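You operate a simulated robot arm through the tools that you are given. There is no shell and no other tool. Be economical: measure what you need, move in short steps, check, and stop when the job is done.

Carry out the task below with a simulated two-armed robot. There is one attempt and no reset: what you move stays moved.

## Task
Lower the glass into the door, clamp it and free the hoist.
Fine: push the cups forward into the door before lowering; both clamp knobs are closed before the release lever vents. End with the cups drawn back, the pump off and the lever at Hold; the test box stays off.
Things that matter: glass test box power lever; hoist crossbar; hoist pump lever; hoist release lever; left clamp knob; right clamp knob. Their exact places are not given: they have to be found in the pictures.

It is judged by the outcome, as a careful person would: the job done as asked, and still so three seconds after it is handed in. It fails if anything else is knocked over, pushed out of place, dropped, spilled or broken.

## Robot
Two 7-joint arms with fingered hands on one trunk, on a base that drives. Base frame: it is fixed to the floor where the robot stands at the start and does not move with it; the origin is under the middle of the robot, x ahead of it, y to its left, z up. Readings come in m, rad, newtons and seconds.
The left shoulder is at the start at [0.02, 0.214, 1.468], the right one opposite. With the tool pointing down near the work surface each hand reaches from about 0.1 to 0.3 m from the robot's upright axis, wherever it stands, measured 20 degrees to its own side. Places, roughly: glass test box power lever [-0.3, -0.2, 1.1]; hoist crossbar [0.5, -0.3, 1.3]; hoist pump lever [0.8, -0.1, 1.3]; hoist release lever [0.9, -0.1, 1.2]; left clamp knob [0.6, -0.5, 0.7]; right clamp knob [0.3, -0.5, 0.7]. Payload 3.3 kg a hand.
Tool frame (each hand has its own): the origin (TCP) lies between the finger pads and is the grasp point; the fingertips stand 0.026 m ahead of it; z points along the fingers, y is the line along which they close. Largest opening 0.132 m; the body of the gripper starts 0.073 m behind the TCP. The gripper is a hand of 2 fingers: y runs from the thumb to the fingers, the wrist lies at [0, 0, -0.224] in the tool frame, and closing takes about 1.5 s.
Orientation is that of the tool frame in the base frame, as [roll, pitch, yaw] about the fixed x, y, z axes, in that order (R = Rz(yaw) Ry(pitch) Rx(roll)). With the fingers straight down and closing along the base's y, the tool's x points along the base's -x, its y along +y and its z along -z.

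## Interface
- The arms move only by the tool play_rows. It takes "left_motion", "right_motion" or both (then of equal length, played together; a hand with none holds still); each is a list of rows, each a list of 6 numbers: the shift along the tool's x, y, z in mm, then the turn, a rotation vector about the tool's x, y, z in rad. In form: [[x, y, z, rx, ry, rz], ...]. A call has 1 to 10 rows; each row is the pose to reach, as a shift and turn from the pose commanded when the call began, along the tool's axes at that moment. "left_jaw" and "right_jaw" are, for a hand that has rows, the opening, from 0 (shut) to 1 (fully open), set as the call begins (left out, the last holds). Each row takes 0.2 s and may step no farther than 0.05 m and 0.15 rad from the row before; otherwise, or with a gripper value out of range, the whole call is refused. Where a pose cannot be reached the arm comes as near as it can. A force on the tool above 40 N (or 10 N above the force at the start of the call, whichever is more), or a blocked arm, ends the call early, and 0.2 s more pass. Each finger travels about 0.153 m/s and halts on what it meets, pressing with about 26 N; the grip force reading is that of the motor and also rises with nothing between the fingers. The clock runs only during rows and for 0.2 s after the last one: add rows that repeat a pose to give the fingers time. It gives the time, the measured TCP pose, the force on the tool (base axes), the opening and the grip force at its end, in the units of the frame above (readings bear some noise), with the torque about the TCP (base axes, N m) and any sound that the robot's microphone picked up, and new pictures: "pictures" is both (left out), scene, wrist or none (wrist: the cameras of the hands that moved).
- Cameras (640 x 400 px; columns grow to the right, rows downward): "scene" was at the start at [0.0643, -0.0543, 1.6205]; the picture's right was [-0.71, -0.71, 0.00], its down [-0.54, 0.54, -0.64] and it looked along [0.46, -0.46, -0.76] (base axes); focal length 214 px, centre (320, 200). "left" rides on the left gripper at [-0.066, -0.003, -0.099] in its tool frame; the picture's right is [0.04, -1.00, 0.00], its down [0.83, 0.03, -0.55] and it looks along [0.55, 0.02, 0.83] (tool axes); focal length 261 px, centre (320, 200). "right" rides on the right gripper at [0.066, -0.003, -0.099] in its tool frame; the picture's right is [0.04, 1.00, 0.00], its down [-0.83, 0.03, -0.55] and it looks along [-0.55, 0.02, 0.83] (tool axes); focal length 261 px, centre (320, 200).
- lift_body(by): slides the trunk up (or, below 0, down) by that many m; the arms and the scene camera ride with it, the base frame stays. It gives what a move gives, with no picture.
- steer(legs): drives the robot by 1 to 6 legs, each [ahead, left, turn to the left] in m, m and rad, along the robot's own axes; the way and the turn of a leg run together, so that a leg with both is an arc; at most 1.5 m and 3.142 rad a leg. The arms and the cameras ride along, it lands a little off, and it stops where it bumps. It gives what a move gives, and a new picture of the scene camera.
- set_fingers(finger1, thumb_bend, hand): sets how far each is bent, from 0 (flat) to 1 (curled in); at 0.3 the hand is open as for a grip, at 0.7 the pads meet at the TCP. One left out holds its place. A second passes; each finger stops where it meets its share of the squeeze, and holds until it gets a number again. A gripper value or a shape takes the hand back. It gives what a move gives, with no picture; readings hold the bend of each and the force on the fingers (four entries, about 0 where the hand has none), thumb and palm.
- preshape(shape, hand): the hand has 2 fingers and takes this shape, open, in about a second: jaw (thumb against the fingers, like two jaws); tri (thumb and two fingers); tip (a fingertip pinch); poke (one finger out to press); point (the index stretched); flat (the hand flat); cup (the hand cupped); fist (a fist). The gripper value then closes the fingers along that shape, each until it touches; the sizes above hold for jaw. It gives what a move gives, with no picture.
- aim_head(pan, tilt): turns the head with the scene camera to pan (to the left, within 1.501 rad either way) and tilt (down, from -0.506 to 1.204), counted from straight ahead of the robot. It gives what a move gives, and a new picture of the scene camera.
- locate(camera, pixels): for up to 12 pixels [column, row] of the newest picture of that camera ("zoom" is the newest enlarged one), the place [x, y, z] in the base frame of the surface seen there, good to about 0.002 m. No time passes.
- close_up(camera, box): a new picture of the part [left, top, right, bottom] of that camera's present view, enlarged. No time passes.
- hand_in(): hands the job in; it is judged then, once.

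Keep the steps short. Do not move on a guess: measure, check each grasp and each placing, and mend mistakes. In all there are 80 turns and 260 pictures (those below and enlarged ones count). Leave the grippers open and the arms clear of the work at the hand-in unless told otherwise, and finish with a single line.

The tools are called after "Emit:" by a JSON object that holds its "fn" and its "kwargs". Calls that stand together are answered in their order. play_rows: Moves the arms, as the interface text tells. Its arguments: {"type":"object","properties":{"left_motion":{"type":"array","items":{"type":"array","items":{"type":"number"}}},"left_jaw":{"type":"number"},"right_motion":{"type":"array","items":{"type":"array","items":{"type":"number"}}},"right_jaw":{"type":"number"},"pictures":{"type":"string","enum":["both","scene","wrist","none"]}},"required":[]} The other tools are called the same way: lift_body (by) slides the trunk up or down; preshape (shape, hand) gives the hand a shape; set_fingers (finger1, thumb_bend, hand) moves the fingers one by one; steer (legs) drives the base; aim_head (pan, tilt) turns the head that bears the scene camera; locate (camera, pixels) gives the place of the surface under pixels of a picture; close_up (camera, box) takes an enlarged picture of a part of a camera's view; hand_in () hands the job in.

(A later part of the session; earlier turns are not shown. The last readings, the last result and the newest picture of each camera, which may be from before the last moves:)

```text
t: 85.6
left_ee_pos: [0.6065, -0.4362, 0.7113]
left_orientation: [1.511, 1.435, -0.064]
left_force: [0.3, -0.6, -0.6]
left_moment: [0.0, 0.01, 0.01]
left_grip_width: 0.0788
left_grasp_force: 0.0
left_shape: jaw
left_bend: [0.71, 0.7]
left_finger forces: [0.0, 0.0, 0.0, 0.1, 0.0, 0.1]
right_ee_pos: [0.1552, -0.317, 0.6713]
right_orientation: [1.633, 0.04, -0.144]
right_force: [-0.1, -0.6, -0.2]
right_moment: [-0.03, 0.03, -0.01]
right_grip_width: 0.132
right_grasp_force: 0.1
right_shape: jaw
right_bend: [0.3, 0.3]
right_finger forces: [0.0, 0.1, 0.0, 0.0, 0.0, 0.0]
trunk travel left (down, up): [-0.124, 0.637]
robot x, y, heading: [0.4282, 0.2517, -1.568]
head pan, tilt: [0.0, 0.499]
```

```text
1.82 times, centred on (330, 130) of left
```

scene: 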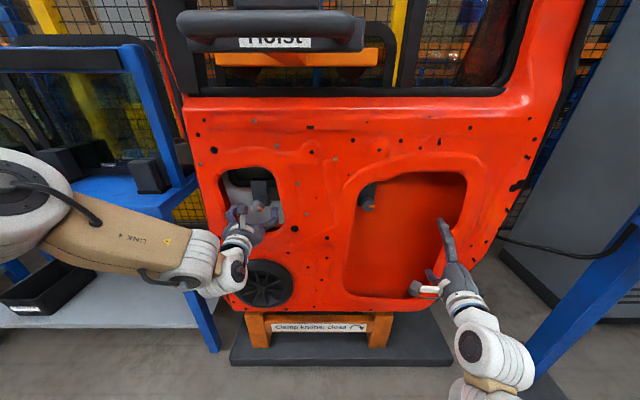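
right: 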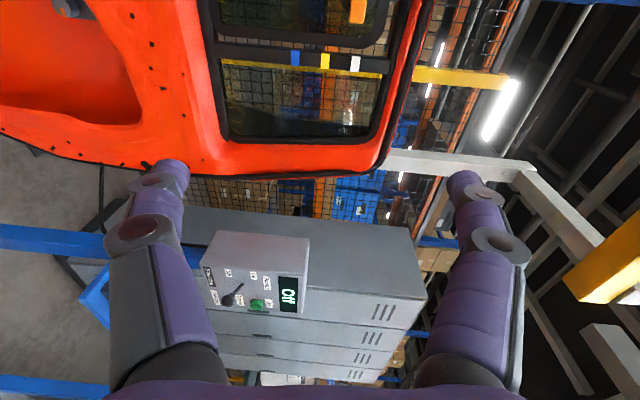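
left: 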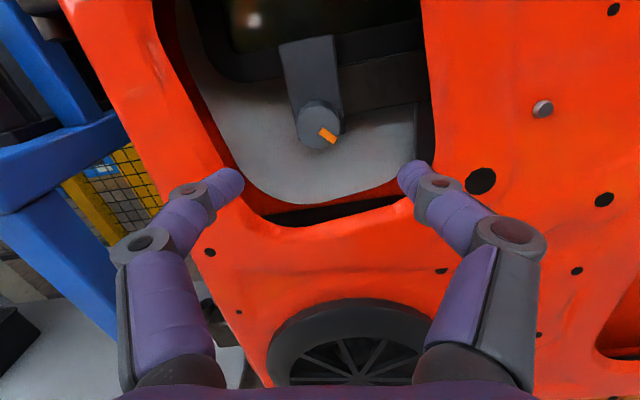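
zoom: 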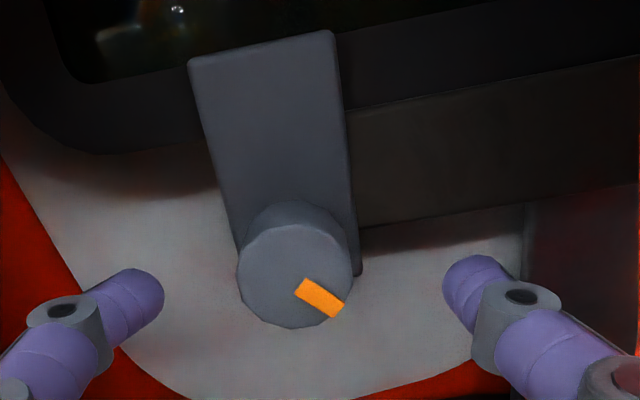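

Centred again. I advance 36 mm, grip, and turn clockwise by ~0.84.

Emit:
{"fn": "play_rows", "kwargs": {"left_motion": [[0, 0, 12, 0, 0, 0], [0, 0, 24, 0, 0, 0], [0, 0, 36, 0, 0, 0], [0, 0, 36, 0, 0, 0]], "pictures": "none"}}

Emit:
{"fn": "play_rows", "kwargs": {"left_motion": [[0, 0, 0, 0, 0, 0], [0, 0, 0, 0, 0, 0], [0, 0, 0, 0, 0, 0], [0, 0, 0, 0, 0, 0], [0, 0, 0, 0, 0, 0]], "left_jaw": 0, "pictures": "none"}}

Emit:
{"fn": "play_rows", "kwargs": {"left_motion": [[0, 0, 0, 0, 0, 0.12], [0, 0, 0, 0, 0, 0.24], [0, 0, 0, 0, 0, 0.36], [0, 0, 0, 0, 0, 0.48], [0, 0, 0, 0, 0, 0.6], [0, 0, 0, 0, 0, 0.72], [0, 0, 0, 0, 0, 0.84], [0, 0, 0, 0, 0, 0.84]], "pictures": "wrist"}}

```text
t: 86.6
left_ee_pos: [0.6051, -0.4724, 0.7114]
left_orientation: [1.512, 1.433, -0.063]
left_force: [-0.5, 0.4, 0.3]
left_moment: [0.01, 0.0, 0.03]
left_grip_width: 0.0788
left_grasp_force: 0.0
left_shape: jaw
left_bend: [0.71, 0.7]
left_finger forces: [0.0, 0.0, 0.1, 0.0, 0.0, 0.0]
right_ee_pos: [0.1556, -0.3171, 0.6701]
right_orientation: [1.632, 0.039, -0.144]
right_force: [0.0, -0.1, 0.3]
right_moment: [-0.01, 0.0, 0.01]
right_grip_width: 0.1319
right_grasp_force: 0.0
right_shape: jaw
right_bend: [0.3, 0.3]
right_finger forces: [0.1, 0.1, 0.0, 0.1, 0.0, 0.1]
trunk travel left (down, up): [-0.124, 0.637]
robot x, y, heading: [0.4305, 0.2484, -1.571]
head pan, tilt: [0.0, 0.499]
```

```text
t: 87.8
left_ee_pos: [0.6069, -0.4727, 0.7116]
left_orientation: [1.507, 1.436, -0.07]
left_force: [-1.8, -3.5, 2.3]
left_moment: [-0.09, 0.0, -0.06]
left_grip_width: 0.0297
left_grasp_force: 25.4
left_shape: jaw
left_bend: [0.74, 0.7]
left_finger forces: [21.9, 0.0, 0.1, 0.0, 24.1, 0.0]
right_ee_pos: [0.1557, -0.3168, 0.6699]
right_orientation: [1.632, 0.04, -0.145]
right_force: [0.9, 0.1, 0.3]
right_moment: [-0.01, 0.01, 0.03]
right_grip_width: 0.1322
right_grasp_force: 0.2
right_shape: jaw
right_bend: [0.3, 0.3]
right_finger forces: [0.0, 0.1, 0.1, 0.0, 0.0, 0.1]
trunk travel left (down, up): [-0.124, 0.637]
robot x, y, heading: [0.431, 0.2465, -1.573]
head pan, tilt: [0.0, 0.499]
```

```text
t: 89.6
left_ee_pos: [0.6053, -0.4727, 0.7091]
left_orientation: [1.569, 0.594, -0.003]
left_force: [-8.4, 6.5, -10.8]
left_moment: [0.36, 0.28, -0.29]
left_grip_width: 0.0288
left_grasp_force: 25.8
left_shape: jaw
left_bend: [0.74, 0.7]
left_finger forces: [17.2, 0.0, 0.1, 0.1, 34.7, 0.0]
right_ee_pos: [0.1543, -0.3174, 0.6697]
right_orientation: [1.633, 0.039, -0.144]
right_force: [-0.1, 0.1, 0.1]
right_moment: [-0.01, -0.02, -0.02]
right_grip_width: 0.1318
right_grasp_force: 0.1
right_shape: jaw
right_bend: [0.3, 0.3]
right_finger forces: [0.1, 0.0, 0.1, 0.0, 0.1, 0.0]
trunk travel left (down, up): [-0.124, 0.637]
robot x, y, heading: [0.4281, 0.251, -1.571]
head pan, tilt: [0.0, 0.499]
```

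left: 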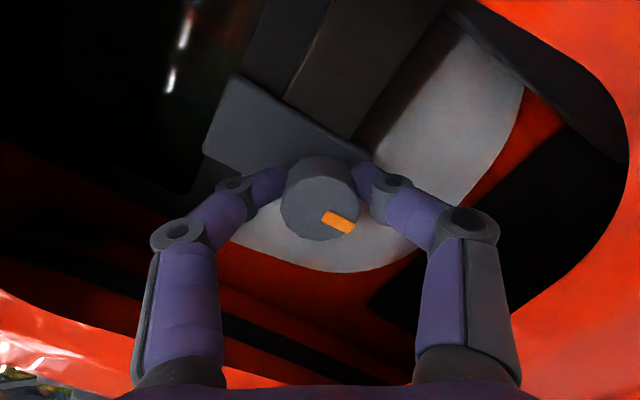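

Total turn ≈ 82°. I turn on by up to 0.6 more to find the stop.

Emit:
{"fn": "play_rows", "kwargs": {"left_motion": [[0, 0, 0, 0, 0, 0.1], [0, 0, 0, 0, 0, 0.2], [0, 0, 0, 0, 0, 0.3], [0, 0, 0, 0, 0, 0.4], [0, 0, 0, 0, 0, 0.5], [0, 0, 0, 0, 0, 0.5]], "pictures": "wrist"}}

```text
t: 91.0
left_ee_pos: [0.5887, -0.4493, 0.7234]
left_orientation: [1.554, 0.242, -0.004]
left_force: [-7.0, 0.3, 3.2]
left_moment: [-0.11, 0.04, -0.18]
left_grip_width: 0.0159
left_grasp_force: 26.0
left_shape: jaw
left_bend: [0.8, 0.71]
left_finger forces: [0.0, 0.0, 0.0, 0.0, 0.0, 0.0]
left hand out of reach, approached as far as the arm can: row 1, 2, 3, 4, 5, 6
right_ee_pos: [0.1556, -0.3177, 0.6704]
right_orientation: [1.631, 0.04, -0.145]
right_force: [-1.6, 0.0, 0.8]
right_moment: [-0.02, 0.01, -0.01]
right_grip_width: 0.1318
right_grasp_force: 0.1
right_shape: jaw
right_bend: [0.3, 0.3]
right_finger forces: [0.0, 0.0, 0.0, 0.0, 0.0, 0.0]
trunk travel left (down, up): [-0.124, 0.637]
robot x, y, heading: [0.4295, 0.2501, -1.568]
head pan, tilt: [0.0, 0.499]
```

left: 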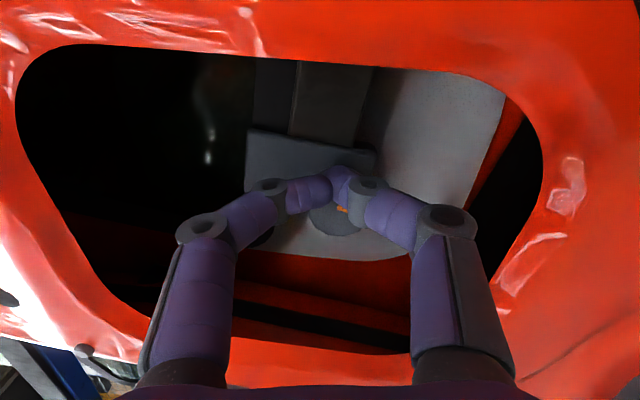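

Slipped off at the wrist limit again. I draw the hand straight out, rotate back and look at the mark.

Emit:
{"fn": "play_rows", "kwargs": {"left_motion": [[0, 0, -30, 0, 0, 0], [0, 0, -60, 0, 0, 0], [0, 0, -90, 0, 0, 0], [5, 0, -90, 0, 0, -0.15], [10, -3, -90, 0, 0, -0.3], [15, -6, -90, 0, 0, -0.45], [18, -9, -90, 0, 0, -0.6], [20, -12, -90, 0, 0, -0.75], [20, -12, -90, 0, 0, -0.9], [20, -12, -90, 0, 0, -1.05]], "pictures": "wrist"}}

Emit:
{"fn": "close_up", "kwargs": {"camera": "left", "box": [200, 20, 440, 180]}}

```text
t: 93.2
left_ee_pos: [0.607, -0.3608, 0.7034]
left_orientation: [1.526, 1.297, -0.045]
left_force: [-0.6, -0.7, 0.3]
left_moment: [0.01, 0.01, -0.01]
left_grip_width: 0.0161
left_grasp_force: 26.5
left_shape: jaw
left_bend: [0.8, 0.71]
left_finger forces: [0.0, 0.1, 0.0, 0.1, 0.0, 0.1]
right_ee_pos: [0.1562, -0.3162, 0.671]
right_orientation: [1.632, 0.038, -0.147]
right_force: [0.2, 0.3, -0.4]
right_moment: [-0.01, -0.03, -0.01]
right_grip_width: 0.1317
right_grasp_force: 0.0
right_shape: jaw
right_bend: [0.3, 0.3]
right_finger forces: [0.0, 0.0, 0.1, 0.0, 0.0, 0.0]
trunk travel left (down, up): [-0.124, 0.637]
robot x, y, heading: [0.4305, 0.2486, -1.572]
head pan, tilt: [0.0, 0.499]
```

left: 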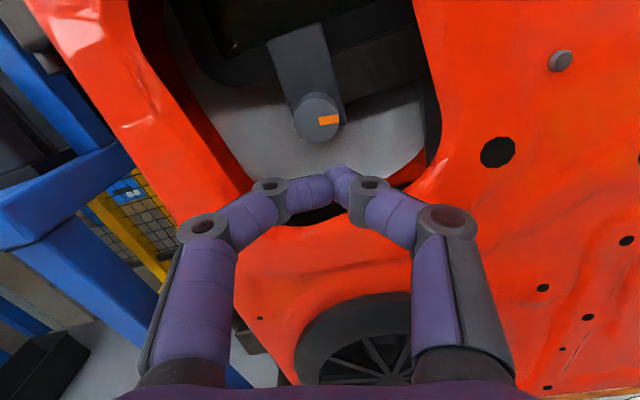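

```text
2.50 times, centred on (320, 100) of left
```

zoom: 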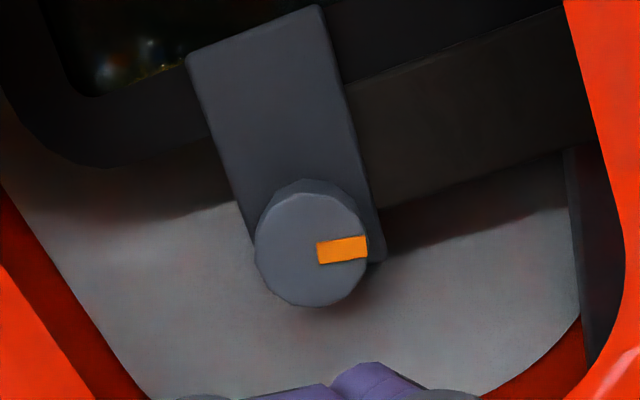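

The mark is back near 9°: the closed fingers must have dragged the knob back as I left. This time I'll pre-rotate the hand counter-clockwise, turn it in one sweep within the wrist's range, and open before withdrawing.

Emit:
{"fn": "play_rows", "kwargs": {"left_motion": [[0, 0, 0, 0, 0, -0.14], [0, 0, 0, 0, 0, -0.28], [0, 0, 0, 0, 0, -0.42], [0, 0, 0, 0, 0, -0.56], [0, 0, 0, 0, 0, -0.7], [0, 0, 0, 0, 0, -0.84], [0, 0, 0, 0, 0, -0.98], [0, 0, 0, 0, 0, -0.98]], "left_jaw": 0.6, "pictures": "wrist"}}

Emit:
{"fn": "close_up", "kwargs": {"camera": "left", "box": [200, 20, 440, 180]}}

```text
t: 95.0
left_ee_pos: [0.606, -0.36, 0.7035]
left_orientation: [-1.55, 0.865, -3.129]
left_force: [0.1, 0.1, -0.5]
left_moment: [-0.01, -0.01, -0.01]
left_grip_width: 0.0786
left_grasp_force: 0.1
left_shape: jaw
left_bend: [0.71, 0.7]
left_finger forces: [0.0, 0.1, 0.1, 0.0, 0.0, 0.0]
right_ee_pos: [0.1557, -0.3162, 0.6704]
right_orientation: [1.633, 0.039, -0.145]
right_force: [0.2, -0.3, -0.5]
right_moment: [0.01, -0.01, 0.02]
right_grip_width: 0.1319
right_grasp_force: 0.1
right_shape: jaw
right_bend: [0.3, 0.3]
right_finger forces: [0.0, 0.0, 0.0, 0.0, 0.0, 0.0]
trunk travel left (down, up): [-0.124, 0.637]
robot x, y, heading: [0.4306, 0.2525, -1.57]
head pan, tilt: [0.0, 0.499]
```

left: 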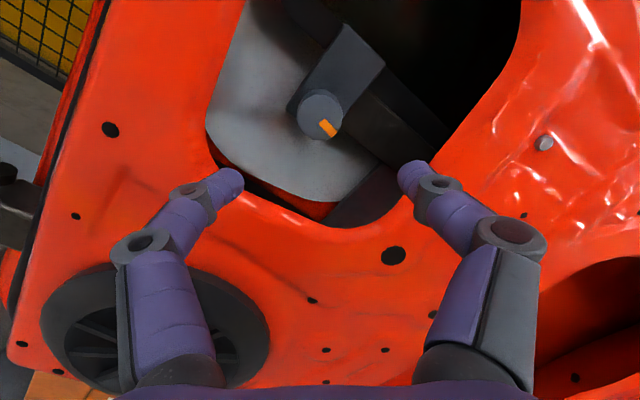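

```text
2.50 times, centred on (320, 100) of left
```

zoom: 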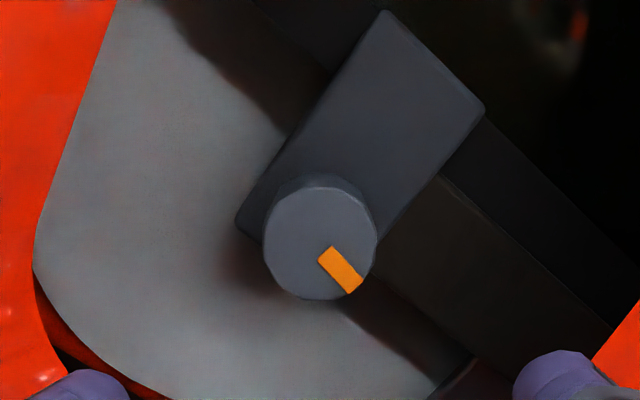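

Works. I correct 9 mm upward, advance to the knob and grip.

Emit:
{"fn": "play_rows", "kwargs": {"left_motion": [[-7, -6, 20, 0, 0, 0], [-7, -6, 45, 0, 0, 0], [-7, -6, 70, 0, 0, 0], [-7, -6, 90, 0, 0, 0], [-7, -6, 111, 0, 0, 0], [-7, -6, 111, 0, 0, 0]], "pictures": "none"}}

Emit:
{"fn": "play_rows", "kwargs": {"left_motion": [[0, 0, 0, 0, 0, 0], [0, 0, 0, 0, 0, 0], [0, 0, 0, 0, 0, 0], [0, 0, 0, 0, 0, 0], [0, 0, 0, 0, 0, 0]], "left_jaw": 0, "pictures": "wrist"}}

```text
t: 96.4
left_ee_pos: [0.6069, -0.4701, 0.7141]
left_orientation: [-1.55, 0.867, -3.13]
left_force: [-0.3, -0.9, 0.3]
left_moment: [-0.01, 0.02, 0.0]
left_grip_width: 0.0789
left_grasp_force: 0.2
left_shape: jaw
left_bend: [0.71, 0.7]
left_finger forces: [0.1, 0.1, 0.0, 0.1, 0.1, 0.1]
right_ee_pos: [0.1563, -0.3177, 0.6701]
right_orientation: [1.632, 0.037, -0.146]
right_force: [0.0, -0.5, 0.3]
right_moment: [0.0, 0.0, -0.05]
right_grip_width: 0.1319
right_grasp_force: 0.0
right_shape: jaw
right_bend: [0.3, 0.3]
right_finger forces: [0.1, 0.0, 0.0, 0.0, 0.0, 0.0]
trunk travel left (down, up): [-0.124, 0.637]
robot x, y, heading: [0.4311, 0.2497, -1.569]
head pan, tilt: [0.0, 0.499]
```

```text
t: 97.6
left_ee_pos: [0.6069, -0.4705, 0.7136]
left_orientation: [-1.552, 0.866, -3.129]
left_force: [0.7, -4.0, 1.5]
left_moment: [-0.05, -0.02, 0.03]
left_grip_width: 0.0306
left_grasp_force: 25.6
left_shape: jaw
left_bend: [0.74, 0.7]
left_finger forces: [23.4, 0.0, 0.0, 0.0, 23.0, 0.1]
right_ee_pos: [0.1562, -0.3176, 0.67]
right_orientation: [1.631, 0.039, -0.145]
right_force: [-0.8, 0.2, 0.3]
right_moment: [0.02, 0.0, -0.01]
right_grip_width: 0.1321
right_grasp_force: 0.0
right_shape: jaw
right_bend: [0.3, 0.3]
right_finger forces: [0.1, 0.0, 0.1, 0.0, 0.0, 0.1]
trunk travel left (down, up): [-0.124, 0.637]
robot x, y, heading: [0.4309, 0.2508, -1.574]
head pan, tilt: [0.0, 0.499]
```

left: 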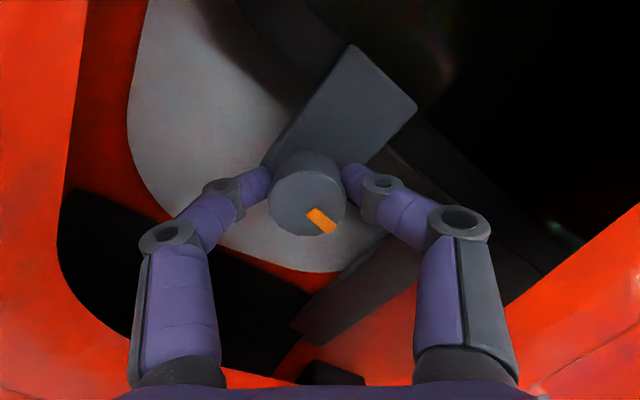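

Gripped evenly. Now the clockwise sweep of 1.5 rad, in one call without exceeding the wrist range.

Emit:
{"fn": "play_rows", "kwargs": {"left_motion": [[0, 0, 0, 0, 0, 0.15], [0, 0, 0, 0, 0, 0.3], [0, 0, 0, 0, 0, 0.45], [0, 0, 0, 0, 0, 0.6], [0, 0, 0, 0, 0, 0.75], [0, 0, 0, 0, 0, 0.9], [0, 0, 0, 0, 0, 1.05], [0, 0, 0, 0, 0, 1.2], [0, 0, 0, 0, 0, 1.35], [0, 0, 0, 0, 0, 1.5]], "pictures": "wrist"}}

```text
t: 99.8
left_ee_pos: [0.6047, -0.4693, 0.7146]
left_orientation: [1.559, 0.77, -0.016]
left_force: [-14.1, 8.2, -13.2]
left_moment: [0.51, 0.13, -0.47]
left_grip_width: 0.0286
left_grasp_force: 26.1
left_shape: jaw
left_bend: [0.74, 0.7]
left_finger forces: [14.7, 0.1, 0.1, 0.0, 34.4, 0.1]
right_ee_pos: [0.1556, -0.317, 0.6698]
right_orientation: [1.633, 0.039, -0.146]
right_force: [-0.7, 0.0, 0.0]
right_moment: [0.01, -0.02, 0.01]
right_grip_width: 0.132
right_grasp_force: 0.0
right_shape: jaw
right_bend: [0.3, 0.3]
right_finger forces: [0.0, 0.0, 0.0, 0.1, 0.0, 0.0]
trunk travel left (down, up): [-0.124, 0.637]
robot x, y, heading: [0.4293, 0.2489, -1.566]
head pan, tilt: [0.0, 0.499]
```

left: 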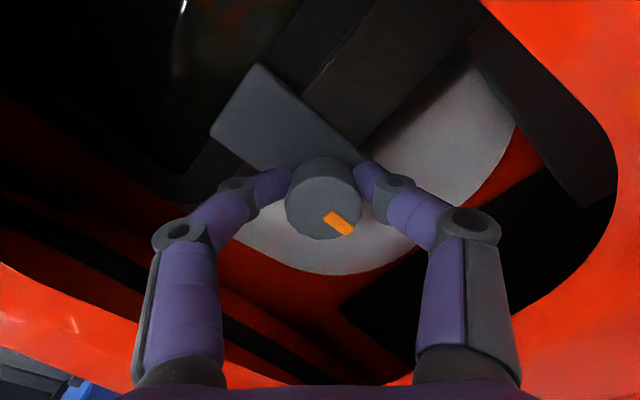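

Mark now at roughly 80–85°, the fingers having slipped a bit against it. I turn 0.18 further, then open the jaw and look before withdrawing.

Emit:
{"fn": "play_rows", "kwargs": {"left_motion": [[0, 0, 0, 0, 0, 0.09], [0, 0, 0, 0, 0, 0.17], [0, 0, 0, 0, 0, 0.17]], "pictures": "wrist"}}

Emit:
{"fn": "play_rows", "kwargs": {"left_motion": [[0, 0, 0, 0, 0, 0], [0, 0, 0, 0, 0, 0], [0, 0, 0, 0, 0, 0], [0, 0, 0, 0, 0, 0]], "left_jaw": 0.6, "pictures": "wrist"}}

```text
t: 100.6
left_ee_pos: [0.6034, -0.4688, 0.7139]
left_orientation: [1.56, 0.603, -0.008]
left_force: [-22.1, 8.3, -9.8]
left_moment: [0.38, 0.42, -0.57]
left_grip_width: 0.0278
left_grasp_force: 25.8
left_shape: jaw
left_bend: [0.75, 0.7]
left_finger forces: [14.6, 0.0, 0.0, 0.0, 40.1, 0.0]
right_ee_pos: [0.1539, -0.3173, 0.6696]
right_orientation: [1.631, 0.036, -0.145]
right_force: [-0.5, -0.9, -0.3]
right_moment: [-0.04, 0.0, -0.01]
right_grip_width: 0.132
right_grasp_force: 0.1
right_shape: jaw
right_bend: [0.3, 0.3]
right_finger forces: [0.1, 0.0, 0.1, 0.0, 0.1, 0.1]
trunk travel left (down, up): [-0.124, 0.637]
robot x, y, heading: [0.4323, 0.2514, -1.566]
head pan, tilt: [0.0, 0.499]
```

left: 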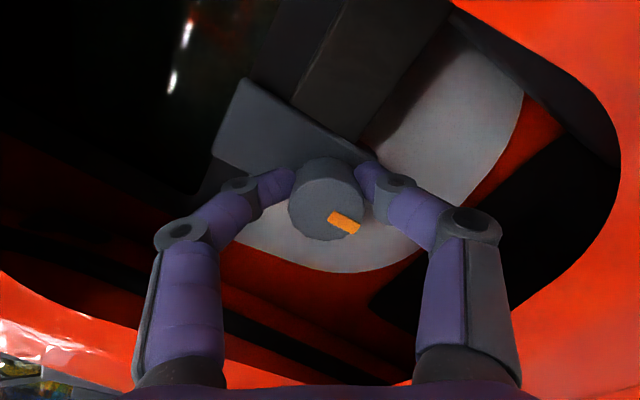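

```text
t: 101.6
left_ee_pos: [0.6076, -0.4682, 0.7159]
left_orientation: [1.558, 0.604, -0.007]
left_force: [-0.6, -0.3, -0.4]
left_moment: [-0.02, 0.03, 0.0]
left_grip_width: 0.0787
left_grasp_force: 0.0
left_shape: jaw
left_bend: [0.71, 0.7]
left_finger forces: [0.0, 0.0, 0.0, 0.0, 0.1, 0.1]
right_ee_pos: [0.1567, -0.3176, 0.6709]
right_orientation: [1.633, 0.04, -0.145]
right_force: [0.1, -0.2, 0.8]
right_moment: [0.04, 0.01, -0.02]
right_grip_width: 0.1322
right_grasp_force: 0.1
right_shape: jaw
right_bend: [0.3, 0.3]
right_finger forces: [0.0, 0.0, 0.0, 0.0, 0.1, 0.1]
trunk travel left (down, up): [-0.124, 0.637]
robot x, y, heading: [0.4269, 0.2491, -1.569]
head pan, tilt: [0.0, 0.499]
```

left: 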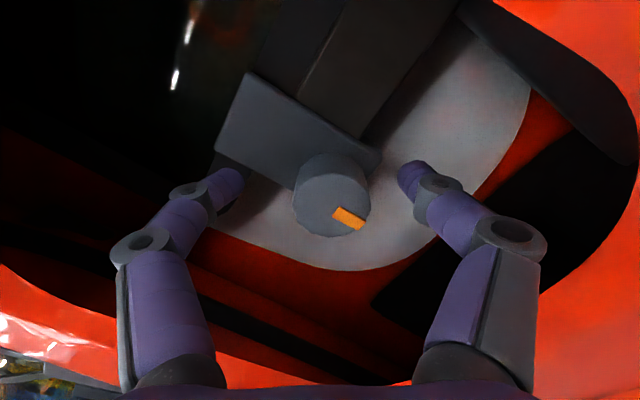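

The mark is parallel to the bracket (pointing straight down) and didn't turn further: left knob at its closed stop. I withdraw with the jaw open.

Emit:
{"fn": "play_rows", "kwargs": {"left_motion": [[0, 0, -30, 0, 0, 0], [0, 0, -60, 0, 0, 0], [0, 0, -90, 0, 0, 0], [0, 0, -130, 0, 0, 0], [0, 0, -130, 0, 0, -0.14], [0, 0, -130, 0, 0, -0.28], [0, 0, -130, 0, 0, -0.42], [0, 0, -130, 0, 0, -0.56], [0, 0, -130, 0, 0, -0.7], [0, 0, -130, 0, 0, -0.84]], "pictures": "wrist"}}

Emit:
{"fn": "locate", "kwargs": {"camera": "right", "pixels": [[320, 100], [200, 100]]}}

Emit:
{"fn": "close_up", "kwargs": {"camera": "right", "box": [0, 0, 640, 400]}}

```text
t: 103.8
left_ee_pos: [0.6075, -0.3399, 0.7134]
left_orientation: [1.475, 1.447, -0.098]
left_force: [-0.4, 1.0, 0.4]
left_moment: [0.0, -0.03, 0.01]
left_grip_width: 0.0789
left_grasp_force: 0.2
left_shape: jaw
left_bend: [0.71, 0.7]
left_finger forces: [0.0, 0.1, 0.0, 0.0, 0.0, 0.1]
right_ee_pos: [0.1571, -0.3163, 0.6717]
right_orientation: [1.632, 0.038, -0.146]
right_force: [0.0, 0.0, 0.6]
right_moment: [0.02, 0.02, -0.04]
right_grip_width: 0.132
right_grasp_force: 0.0
right_shape: jaw
right_bend: [0.3, 0.3]
right_finger forces: [0.0, 0.1, 0.0, 0.0, 0.0, 0.1]
trunk travel left (down, up): [-0.124, 0.637]
robot x, y, heading: [0.4284, 0.2483, -1.572]
head pan, tilt: [0.0, 0.499]
```

left: 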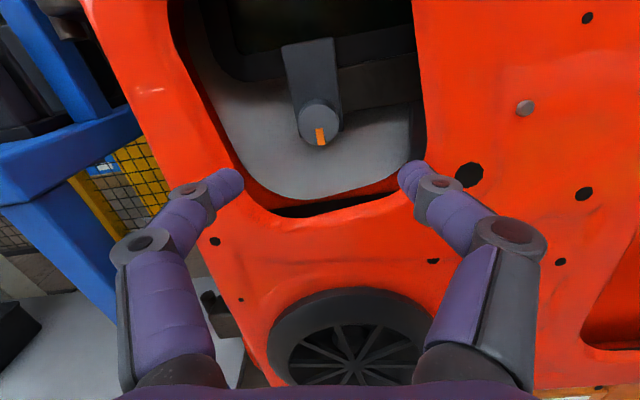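

```text
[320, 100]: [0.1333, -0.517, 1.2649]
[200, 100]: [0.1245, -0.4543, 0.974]
```

```text
1.00 times, centred on (320, 200) of right (not enlarged: the box is as wide or as high as the picture)
```

zoom: 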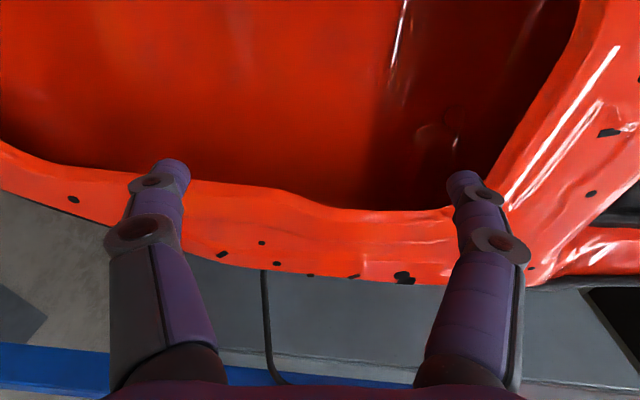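

Left knob closed (mark at 6 o'clock). Now the right knob: I enlarge it in the scene camera and measure the edge of its opening.

Emit:
{"fn": "close_up", "kwargs": {"camera": "scene", "box": [320, 150, 480, 290]}}

Emit:
{"fn": "locate", "kwargs": {"camera": "zoom", "pixels": [[140, 180], [120, 180], [110, 200], [125, 150], [160, 110], [185, 100], [200, 140], [180, 180], [210, 180], [195, 200], [105, 240], [240, 80]]}}

```text
2.86 times, centred on (400, 220) of scene
```

zoom: 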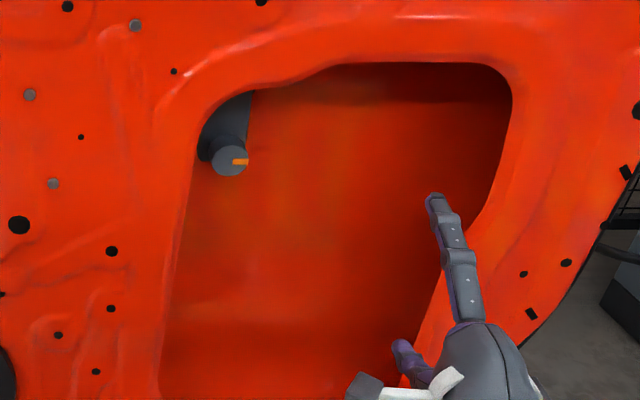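

```text
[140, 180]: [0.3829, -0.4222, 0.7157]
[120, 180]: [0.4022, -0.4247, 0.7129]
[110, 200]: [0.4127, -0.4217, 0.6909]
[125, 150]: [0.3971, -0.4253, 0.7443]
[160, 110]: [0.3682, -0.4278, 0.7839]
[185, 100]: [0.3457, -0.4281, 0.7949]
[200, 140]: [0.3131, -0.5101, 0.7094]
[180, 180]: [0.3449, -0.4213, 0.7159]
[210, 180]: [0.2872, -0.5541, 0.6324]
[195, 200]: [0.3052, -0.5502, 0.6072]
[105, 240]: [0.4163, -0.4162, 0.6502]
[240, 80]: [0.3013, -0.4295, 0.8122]
```

Knob 2 sits 50 mm from the opening's left edge, with ample room above and below, so a vertical grip suits it — the right hand already has that orientation with reach to spare. I bring the right hand in front of the knob and square it up.

Emit:
{"fn": "play_rows", "kwargs": {"right_motion": [[26, 8, 0, -0.012, 0.03, 0], [52, 16, -5, -0.024, 0.06, 0], [78, 25, -10, -0.036, 0.09, 0], [104, 34, -15, -0.048, 0.12, 0], [130, 42, -20, -0.06, 0.145, 0], [130, 42, -20, -0.06, 0.145, 0]], "right_jaw": 0.6, "pictures": "wrist"}}

Emit:
{"fn": "play_rows", "kwargs": {"right_motion": [[0, 0, 0, 0, 0, -0.15], [0, 0, 0, 0, 0, -0.3], [0, 0, 0, 0, 0, -0.45], [0, 0, 0, 0, 0, -0.6], [0, 0, 0, 0, 0, -0.75], [0, 0, 0, 0, 0, -0.75]], "pictures": "wrist"}}

```text
t: 104.9
left_ee_pos: [0.6083, -0.3404, 0.714]
left_orientation: [1.477, 1.444, -0.095]
left_force: [0.0, 0.5, 0.5]
left_moment: [0.02, 0.03, 0.0]
left_grip_width: 0.0789
left_grasp_force: 0.0
left_shape: jaw
left_bend: [0.71, 0.7]
left_finger forces: [0.0, 0.1, 0.0, 0.0, 0.0, 0.0]
right_ee_pos: [0.2339, -0.3239, 0.6899]
right_orientation: [1.574, 0.197, -0.041]
right_force: [-0.6, -0.9, 0.9]
right_moment: [0.0, 0.02, 0.0]
right_grip_width: 0.0797
right_grasp_force: 0.0
right_shape: jaw
right_bend: [0.71, 0.7]
right_finger forces: [0.0, 0.0, 0.0, 0.0, 0.0, 0.0]
trunk travel left (down, up): [-0.124, 0.637]
robot x, y, heading: [0.4311, 0.2484, -1.566]
head pan, tilt: [0.0, 0.499]
stopped in row 5 (right hand): the arm was blocked; the commanded pose is now the measured one
```

right: 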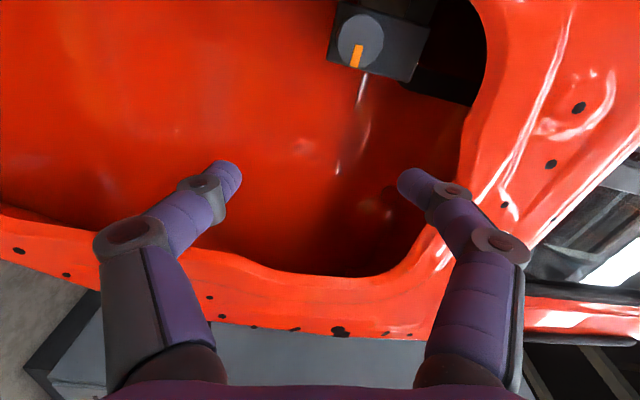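

```text
t: 106.3
left_ee_pos: [0.606, -0.3406, 0.7128]
left_orientation: [1.475, 1.444, -0.098]
left_force: [0.0, 0.5, 0.0]
left_moment: [-0.01, 0.04, -0.01]
left_grip_width: 0.079
left_grasp_force: 0.0
left_shape: jaw
left_bend: [0.71, 0.7]
left_finger forces: [0.0, 0.0, 0.1, 0.0, 0.0, 0.0]
right_ee_pos: [0.234, -0.322, 0.6904]
right_orientation: [1.578, 0.947, -0.036]
right_force: [-0.2, 0.2, -0.2]
right_moment: [0.01, 0.01, 0.02]
right_grip_width: 0.0798
right_grasp_force: 0.2
right_shape: jaw
right_bend: [0.71, 0.7]
right_finger forces: [0.1, 0.0, 0.0, 0.0, 0.1, 0.0]
trunk travel left (down, up): [-0.124, 0.637]
robot x, y, heading: [0.4293, 0.2521, -1.566]
head pan, tilt: [0.0, 0.499]
```

right: 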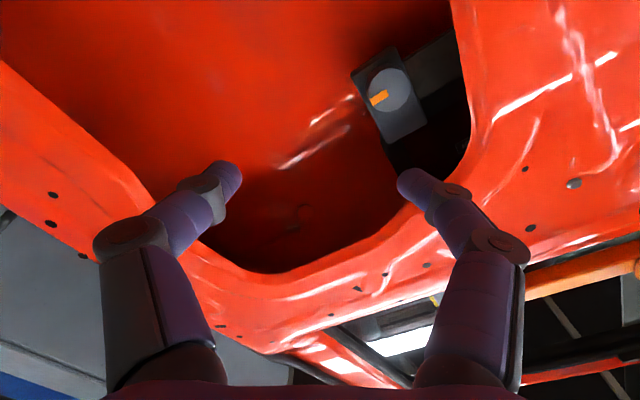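

The right hand turns freely; it's now 36° from horizontal. I use the base and trunk to centre on the knob: 5.2 cm left, 2.2 cm up.

Emit:
{"fn": "lift_body", "kwargs": {"by": 0.022}}

Emit:
{"fn": "steer", "kwargs": {"legs": [[0, 0.053, 0]]}}

Emit:
{"fn": "play_rows", "kwargs": {"right_motion": [[0, 0, 0, 0, 0, 0], [0, 0, 0, 0, 0, 0]], "right_jaw": 0.45, "pictures": "wrist"}}

Emit:
{"fn": "close_up", "kwargs": {"camera": "right", "box": [180, 20, 460, 240]}}

Emit:
{"fn": "locate", "kwargs": {"camera": "right", "pixels": [[330, 100], [345, 100], [330, 115], [320, 90], [450, 150], [440, 110]]}}

```text
t: 107.0
left_ee_pos: [0.607, -0.3387, 0.7347]
left_orientation: [1.475, 1.446, -0.097]
left_force: [-0.2, -0.4, 1.3]
left_moment: [0.0, -0.01, 0.0]
left_grip_width: 0.079
left_grasp_force: 0.1
left_shape: jaw
left_bend: [0.71, 0.7]
left_finger forces: [0.0, 0.0, 0.0, 0.0, 0.1, 0.0]
right_ee_pos: [0.2344, -0.324, 0.7121]
right_orientation: [1.577, 0.944, -0.036]
right_force: [-0.6, -0.2, 0.0]
right_moment: [0.0, 0.0, -0.03]
right_grip_width: 0.0798
right_grasp_force: 0.0
right_shape: jaw
right_bend: [0.71, 0.7]
right_finger forces: [0.0, 0.0, 0.0, 0.0, 0.0, 0.0]
trunk travel left (down, up): [-0.146, 0.615]
robot x, y, heading: [0.4299, 0.2517, -1.576]
head pan, tilt: [0.0, 0.499]
```

```text
t: 107.9
left_ee_pos: [0.6596, -0.3384, 0.7358]
left_orientation: [1.475, 1.444, -0.097]
left_force: [-0.6, 0.9, -0.1]
left_moment: [-0.01, 0.01, -0.01]
left_grip_width: 0.0789
left_grasp_force: 0.0
left_shape: jaw
left_bend: [0.71, 0.7]
left_finger forces: [0.0, 0.0, 0.1, 0.1, 0.1, 0.0]
right_ee_pos: [0.2875, -0.325, 0.7129]
right_orientation: [1.574, 0.943, -0.035]
right_force: [0.1, -0.6, -0.1]
right_moment: [-0.03, -0.01, 0.02]
right_grip_width: 0.0798
right_grasp_force: 0.0
right_shape: jaw
right_bend: [0.71, 0.7]
right_finger forces: [0.1, 0.0, 0.0, 0.0, 0.1, 0.1]
trunk travel left (down, up): [-0.146, 0.615]
robot x, y, heading: [0.4807, 0.2507, -1.57]
head pan, tilt: [0.0, 0.499]
```

scene: 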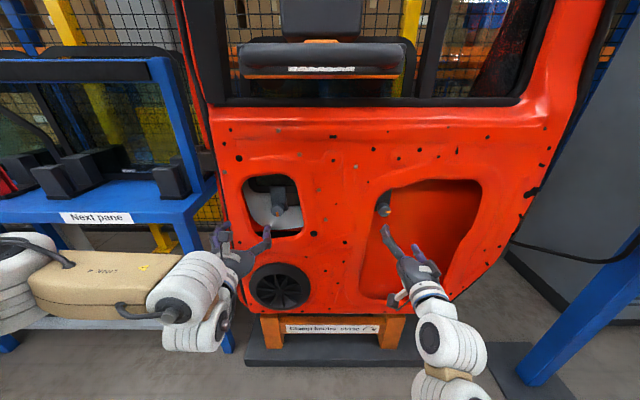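

```text
t: 108.5
left_ee_pos: [0.658, -0.3405, 0.7351]
left_orientation: [1.472, 1.442, -0.097]
left_force: [-0.2, -0.2, 0.4]
left_moment: [-0.03, 0.03, 0.0]
left_grip_width: 0.0791
left_grasp_force: 0.1
left_shape: jaw
left_bend: [0.71, 0.7]
left_finger forces: [0.1, 0.0, 0.0, 0.0, 0.1, 0.0]
right_ee_pos: [0.2864, -0.3239, 0.7123]
right_orientation: [1.577, 0.945, -0.037]
right_force: [0.1, -0.6, 0.4]
right_moment: [0.01, -0.01, 0.0]
right_grip_width: 0.0601
right_grasp_force: 0.1
right_shape: jaw
right_bend: [0.73, 0.7]
right_finger forces: [0.0, 0.0, 0.1, 0.1, 0.0, 0.0]
trunk travel left (down, up): [-0.146, 0.615]
robot x, y, heading: [0.4802, 0.2479, -1.568]
head pan, tilt: [0.0, 0.499]
```

right: 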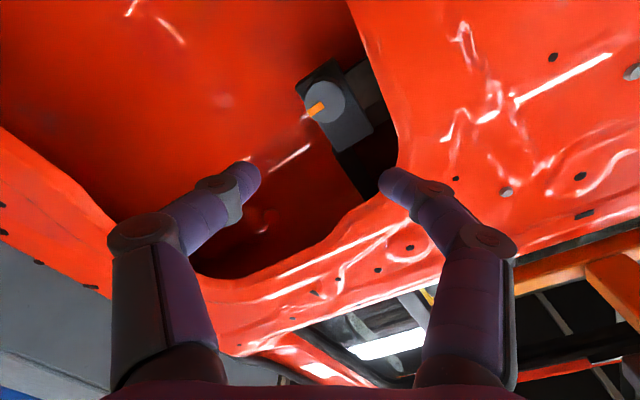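

```text
1.82 times, centred on (320, 130) of right
```

zoom: 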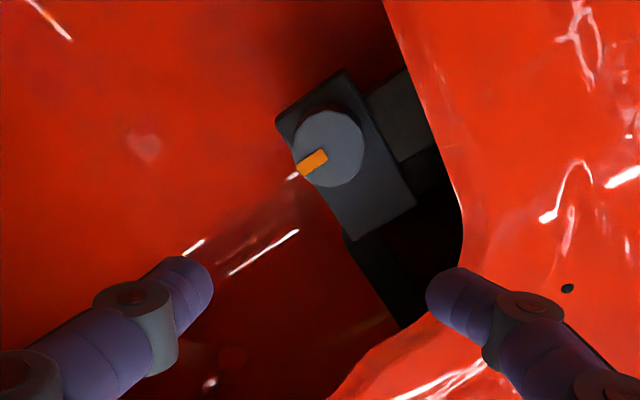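

```text
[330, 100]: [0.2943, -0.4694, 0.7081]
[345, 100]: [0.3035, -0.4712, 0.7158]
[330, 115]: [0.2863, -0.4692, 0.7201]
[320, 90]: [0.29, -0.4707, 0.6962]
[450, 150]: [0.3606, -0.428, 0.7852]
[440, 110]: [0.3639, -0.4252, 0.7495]
```

Knob centre ≈(0.289,-0.47,0.712), hand aligned. Before inserting, I test the clockwise wrist range in free air.

Emit:
{"fn": "play_rows", "kwargs": {"right_motion": [[0, 0, 0, 0, 0, 0.15], [0, 0, 0, 0, 0, 0.3], [0, 0, 0, 0, 0, 0.45], [0, 0, 0, 0, 0, 0.6], [0, 0, 0, 0, 0, 0.75], [0, 0, 0, 0, 0, 0.9], [0, 0, 0, 0, 0, 1.05], [0, 0, 0, 0, 0, 1.2], [0, 0, 0, 0, 0, 1.35], [0, 0, 0, 0, 0, 1.5]], "pictures": "none"}}

Emit:
{"fn": "play_rows", "kwargs": {"right_motion": [[0, 0, 0, 0, 0, 0.12], [0, 0, 0, 0, 0, 0.24], [0, 0, 0, 0, 0, 0.36]], "pictures": "none"}}

```text
t: 110.9
left_ee_pos: [0.6577, -0.339, 0.7359]
left_orientation: [1.472, 1.444, -0.1]
left_force: [-0.6, -0.5, 0.9]
left_moment: [-0.01, -0.01, -0.01]
left_grip_width: 0.079
left_grasp_force: 0.0
left_shape: jaw
left_bend: [0.71, 0.7]
left_finger forces: [0.0, 0.0, 0.1, 0.1, 0.1, 0.1]
right_ee_pos: [0.2616, -0.3258, 0.7058]
right_orientation: [1.563, -0.426, -0.045]
right_force: [0.7, -0.2, -0.1]
right_moment: [0.01, -0.01, 0.02]
right_grip_width: 0.0603
right_grasp_force: 0.1
right_shape: jaw
right_bend: [0.73, 0.7]
right_finger forces: [0.0, 0.0, 0.0, 0.0, 0.0, 0.0]
trunk travel left (down, up): [-0.146, 0.615]
robot x, y, heading: [0.4842, 0.2511, -1.571]
head pan, tilt: [0.0, 0.499]
stopped in row 10 (right hand): the arm was blocked; the commanded pose is now the measured one
```

```text
t: 111.7
left_ee_pos: [0.659, -0.3396, 0.7348]
left_orientation: [1.473, 1.446, -0.098]
left_force: [-1.1, -0.9, 0.0]
left_moment: [0.0, 0.02, -0.01]
left_grip_width: 0.0786
left_grasp_force: 0.1
left_shape: jaw
left_bend: [0.71, 0.7]
left_finger forces: [0.1, 0.0, 0.1, 0.0, 0.0, 0.1]
right_ee_pos: [0.2528, -0.3248, 0.702]
right_orientation: [1.558, -0.736, -0.046]
right_force: [-0.3, -0.6, 0.8]
right_moment: [0.01, -0.02, -0.01]
right_grip_width: 0.0602
right_grasp_force: 0.1
right_shape: jaw
right_bend: [0.73, 0.7]
right_finger forces: [0.0, 0.0, 0.0, 0.0, 0.1, 0.0]
trunk travel left (down, up): [-0.146, 0.615]
robot x, y, heading: [0.4841, 0.2514, -1.574]
head pan, tilt: [0.0, 0.499]
```

Range is adequate (φ up to 132°, with some drift because the arm is folded; at the knob it will be more extended). I rotate back to about φ=50° and recentre on the knob.

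Emit:
{"fn": "play_rows", "kwargs": {"right_motion": [[3, -1, 5, 0, 0, -0.15], [6, -3, 10, 0, 0, -0.3], [10, -5, 15, 0, 0, -0.45], [14, -7, 20, 0, 0, -0.6], [18, -9, 25, 0, 0, -0.75], [22, -11, 30, 0, 0, -0.9], [26, -13, 35, 0, 0, -1.05], [30, -15, 40, 0, 0, -1.2], [33, -17, 45, 0, 0, -1.35], [33, -17, 50, 0, 0, -1.45]], "pictures": "wrist"}}

Emit:
{"fn": "close_up", "kwargs": {"camera": "right", "box": [180, 20, 460, 240]}}

```text
t: 113.9
left_ee_pos: [0.657, -0.3396, 0.7353]
left_orientation: [1.473, 1.444, -0.098]
left_force: [0.3, 0.0, -1.4]
left_moment: [0.01, -0.03, -0.01]
left_grip_width: 0.0785
left_grasp_force: 0.1
left_shape: jaw
left_bend: [0.71, 0.7]
left_finger forces: [0.1, 0.0, 0.0, 0.1, 0.0, 0.0]
right_ee_pos: [0.2962, -0.3787, 0.7174]
right_orientation: [1.559, 0.663, -0.059]
right_force: [0.5, -0.8, 0.2]
right_moment: [-0.03, 0.03, 0.0]
right_grip_width: 0.06
right_grasp_force: 0.0
right_shape: jaw
right_bend: [0.73, 0.7]
right_finger forces: [0.1, 0.1, 0.0, 0.1, 0.0, 0.1]
trunk travel left (down, up): [-0.146, 0.615]
robot x, y, heading: [0.4847, 0.2506, -1.57]
head pan, tilt: [0.0, 0.499]
```

right: 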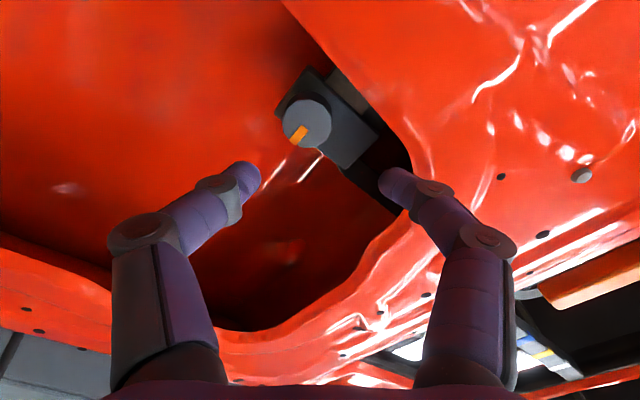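

```text
1.82 times, centred on (320, 130) of right
```

zoom: 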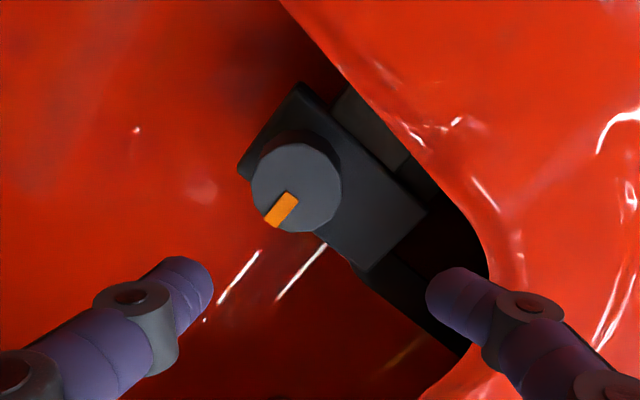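

Aligned within a few mm. I advance 93 mm with a 5 mm correction, then close.

Emit:
{"fn": "play_rows", "kwargs": {"right_motion": [[1, -5, 20, 0, 0, 0], [1, -5, 45, 0, 0, 0], [1, -5, 70, 0, 0, 0], [1, -5, 92, 0, 0, 0], [1, -5, 92, 0, 0, 0]], "pictures": "wrist"}}

Emit:
{"fn": "play_rows", "kwargs": {"right_motion": [[0, 0, 0, 0, 0, 0], [0, 0, 0, 0, 0, 0], [0, 0, 0, 0, 0, 0], [0, 0, 0, 0, 0, 0]], "right_jaw": 0, "pictures": "wrist"}}

```text
t: 115.1
left_ee_pos: [0.6587, -0.3388, 0.7362]
left_orientation: [1.475, 1.444, -0.094]
left_force: [0.1, -0.2, -0.6]
left_moment: [0.0, 0.01, 0.04]
left_grip_width: 0.079
left_grasp_force: 0.0
left_shape: jaw
left_bend: [0.71, 0.7]
left_finger forces: [0.1, 0.1, 0.0, 0.0, 0.0, 0.0]
right_ee_pos: [0.287, -0.4717, 0.7115]
right_orientation: [1.56, 0.661, -0.058]
right_force: [1.2, 0.2, 0.4]
right_moment: [0.01, -0.02, 0.0]
right_grip_width: 0.06
right_grasp_force: 0.2
right_shape: jaw
right_bend: [0.73, 0.7]
right_finger forces: [0.0, 0.0, 0.0, 0.1, 0.0, 0.0]
trunk travel left (down, up): [-0.146, 0.615]
robot x, y, heading: [0.483, 0.2494, -1.568]
head pan, tilt: [0.0, 0.499]
```

right: 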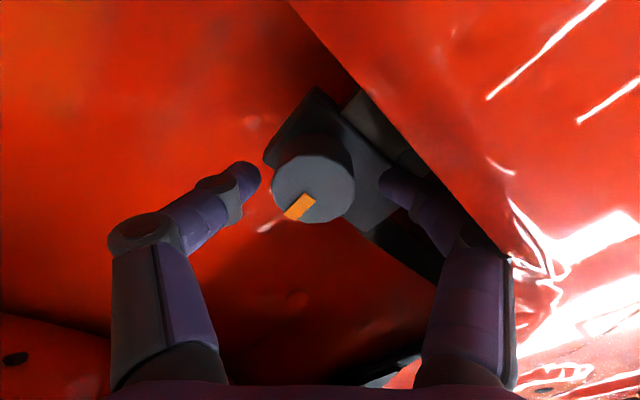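

```text
t: 116.1
left_ee_pos: [0.6593, -0.3398, 0.7353]
left_orientation: [1.475, 1.444, -0.094]
left_force: [0.3, 0.1, 0.4]
left_moment: [0.0, 0.01, -0.01]
left_grip_width: 0.0789
left_grasp_force: 0.1
left_shape: jaw
left_bend: [0.71, 0.7]
left_finger forces: [0.1, 0.0, 0.1, 0.1, 0.1, 0.0]
right_ee_pos: [0.2872, -0.4725, 0.7132]
right_orientation: [1.56, 0.661, -0.059]
right_force: [-3.8, -4.3, 2.0]
right_moment: [-0.08, -0.1, -0.06]
right_grip_width: 0.029
right_grasp_force: 26.2
right_shape: jaw
right_bend: [0.73, 0.7]
right_finger forces: [22.6, 0.0, 0.1, 0.0, 23.6, 0.1]
trunk travel left (down, up): [-0.146, 0.615]
robot x, y, heading: [0.4824, 0.2459, -1.567]
head pan, tilt: [0.0, 0.499]
```

right: 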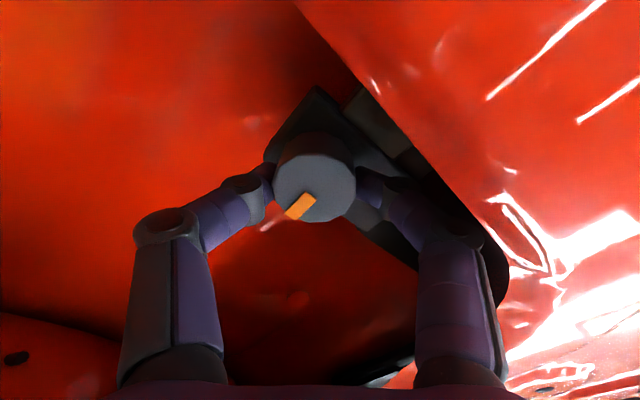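

Held evenly (23 N each side). I turn clockwise 1.4 rad.

Emit:
{"fn": "play_rows", "kwargs": {"right_motion": [[0, 0, 0, 0, 0, 0.14], [0, 0, 0, 0, 0, 0.28], [0, 0, 0, 0, 0, 0.42], [0, 0, 0, 0, 0, 0.56], [0, 0, 0, 0, 0, 0.7], [0, 0, 0, 0, 0, 0.84], [0, 0, 0, 0, 0, 0.98], [0, 0, 0, 0, 0, 1.12], [0, 0, 0, 0, 0, 1.26], [0, 0, 0, 0, 0, 1.4]], "pictures": "wrist"}}

```text
t: 118.5
left_ee_pos: [0.6582, -0.3401, 0.7354]
left_orientation: [1.471, 1.443, -0.1]
left_force: [-0.2, 0.1, 0.0]
left_moment: [0.0, -0.02, 0.01]
left_grip_width: 0.0789
left_grasp_force: 0.2
left_shape: jaw
left_bend: [0.71, 0.7]
left_finger forces: [0.0, 0.0, 0.0, 0.0, 0.0, 0.0]
right_ee_pos: [0.2416, -0.4736, 0.7083]
right_orientation: [1.552, -0.655, -0.088]
right_force: [0.1, 0.2, 0.3]
right_moment: [0.03, -0.04, -0.03]
right_grip_width: 0.0166
right_grasp_force: 25.7
right_shape: jaw
right_bend: [0.77, 0.73]
right_finger forces: [0.1, 0.0, 0.0, 0.0, 0.1, 0.0]
trunk travel left (down, up): [-0.146, 0.615]
robot x, y, heading: [0.4822, 0.2505, -1.573]
head pan, tilt: [0.0, 0.499]
stopped in row 10 (right hand): the arm was blocked; the commanded pose is now the measured one
```

right: 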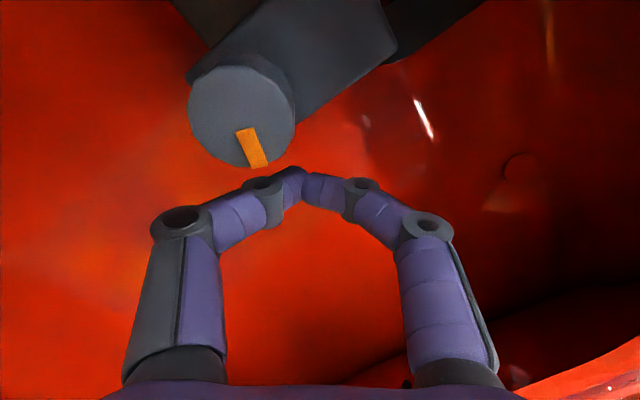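

The arm was blocked and drifted 46 mm to the right, slipping off (mark ~10–15°). The right arm needs more lateral room. I back the base off 12 cm first, and check where the blue table is.

Emit:
{"fn": "locate", "kwargs": {"camera": "scene", "pixels": [[100, 218], [190, 215], [205, 190], [175, 240], [225, 240], [215, 350], [210, 270]]}}

Emit:
{"fn": "steer", "kwargs": {"legs": [[-0.12, 0, 0]]}}

Emit:
{"fn": "play_rows", "kwargs": {"right_motion": [[0, 0, 0, 0, 0, -0.15], [0, 0, 0, 0, 0, -0.3], [0, 0, 0, 0, 0, -0.45], [0, 0, 0, 0, 0, -0.6], [0, 0, 0, 0, 0, -0.75], [0, 0, 0, 0, 0, -0.9], [0, 0, 0, 0, 0, -1.05], [0, 0, 0, 0, 0, -1.2], [0, 0, 0, 0, 0, -1.3]], "right_jaw": 0.45, "pictures": "wrist"}}

```text
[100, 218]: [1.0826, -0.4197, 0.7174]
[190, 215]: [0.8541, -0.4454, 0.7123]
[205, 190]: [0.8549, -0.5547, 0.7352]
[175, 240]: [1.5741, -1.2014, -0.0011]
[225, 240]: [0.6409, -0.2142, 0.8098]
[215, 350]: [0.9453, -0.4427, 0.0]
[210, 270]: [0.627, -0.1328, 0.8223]
```

```text
t: 119.7
left_ee_pos: [0.6577, -0.2208, 0.7346]
left_orientation: [1.475, 1.441, -0.098]
left_force: [-0.1, 0.6, -0.3]
left_moment: [0.02, 0.0, 0.02]
left_grip_width: 0.0791
left_grasp_force: 0.1
left_shape: jaw
left_bend: [0.71, 0.7]
left_finger forces: [0.1, 0.1, 0.1, 0.0, 0.0, 0.1]
right_ee_pos: [0.2418, -0.353, 0.7069]
right_orientation: [1.55, -0.659, -0.09]
right_force: [0.8, 0.2, -0.3]
right_moment: [-0.06, -0.01, 0.0]
right_grip_width: 0.017
right_grasp_force: 26.2
right_shape: jaw
right_bend: [0.77, 0.73]
right_finger forces: [0.1, 0.0, 0.1, 0.1, 0.0, 0.0]
trunk travel left (down, up): [-0.146, 0.615]
robot x, y, heading: [0.481, 0.3706, -1.571]
head pan, tilt: [0.0, 0.499]
```

scene: 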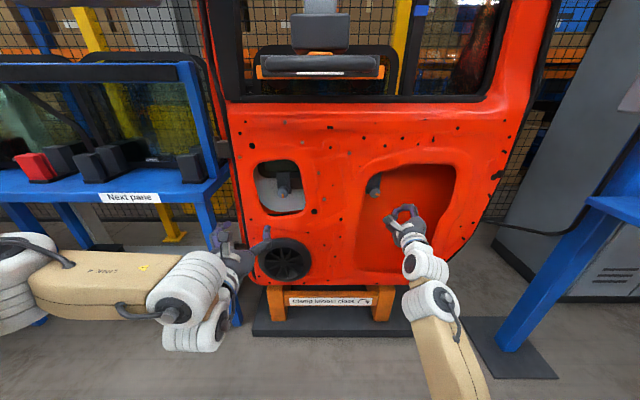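

```text
t: 121.7
left_ee_pos: [0.6573, -0.221, 0.7343]
left_orientation: [1.473, 1.443, -0.1]
left_force: [-0.4, 0.7, 0.7]
left_moment: [0.01, 0.01, -0.01]
left_grip_width: 0.0792
left_grasp_force: 0.0
left_shape: jaw
left_bend: [0.71, 0.7]
left_finger forces: [0.0, 0.1, 0.0, 0.0, 0.0, 0.0]
right_ee_pos: [0.2414, -0.3516, 0.7086]
right_orientation: [1.551, 0.645, -0.112]
right_force: [0.4, 0.4, 0.7]
right_moment: [-0.02, 0.03, 0.03]
right_grip_width: 0.0591
right_grasp_force: 0.1
right_shape: jaw
right_bend: [0.73, 0.7]
right_finger forces: [0.0, 0.0, 0.0, 0.0, 0.1, 0.0]
trunk travel left (down, up): [-0.146, 0.615]
robot x, y, heading: [0.4802, 0.3735, -1.57]
head pan, tilt: [0.0, 0.499]
```

right: 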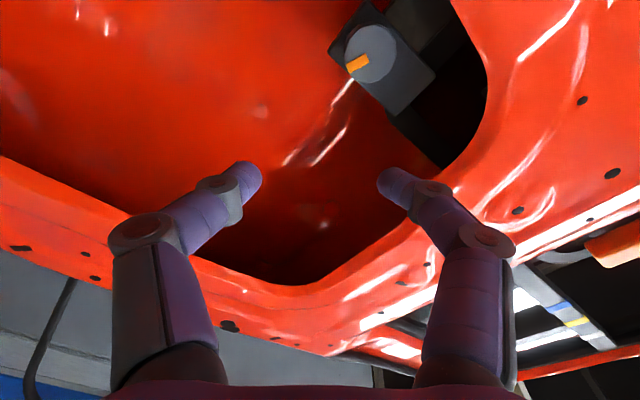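

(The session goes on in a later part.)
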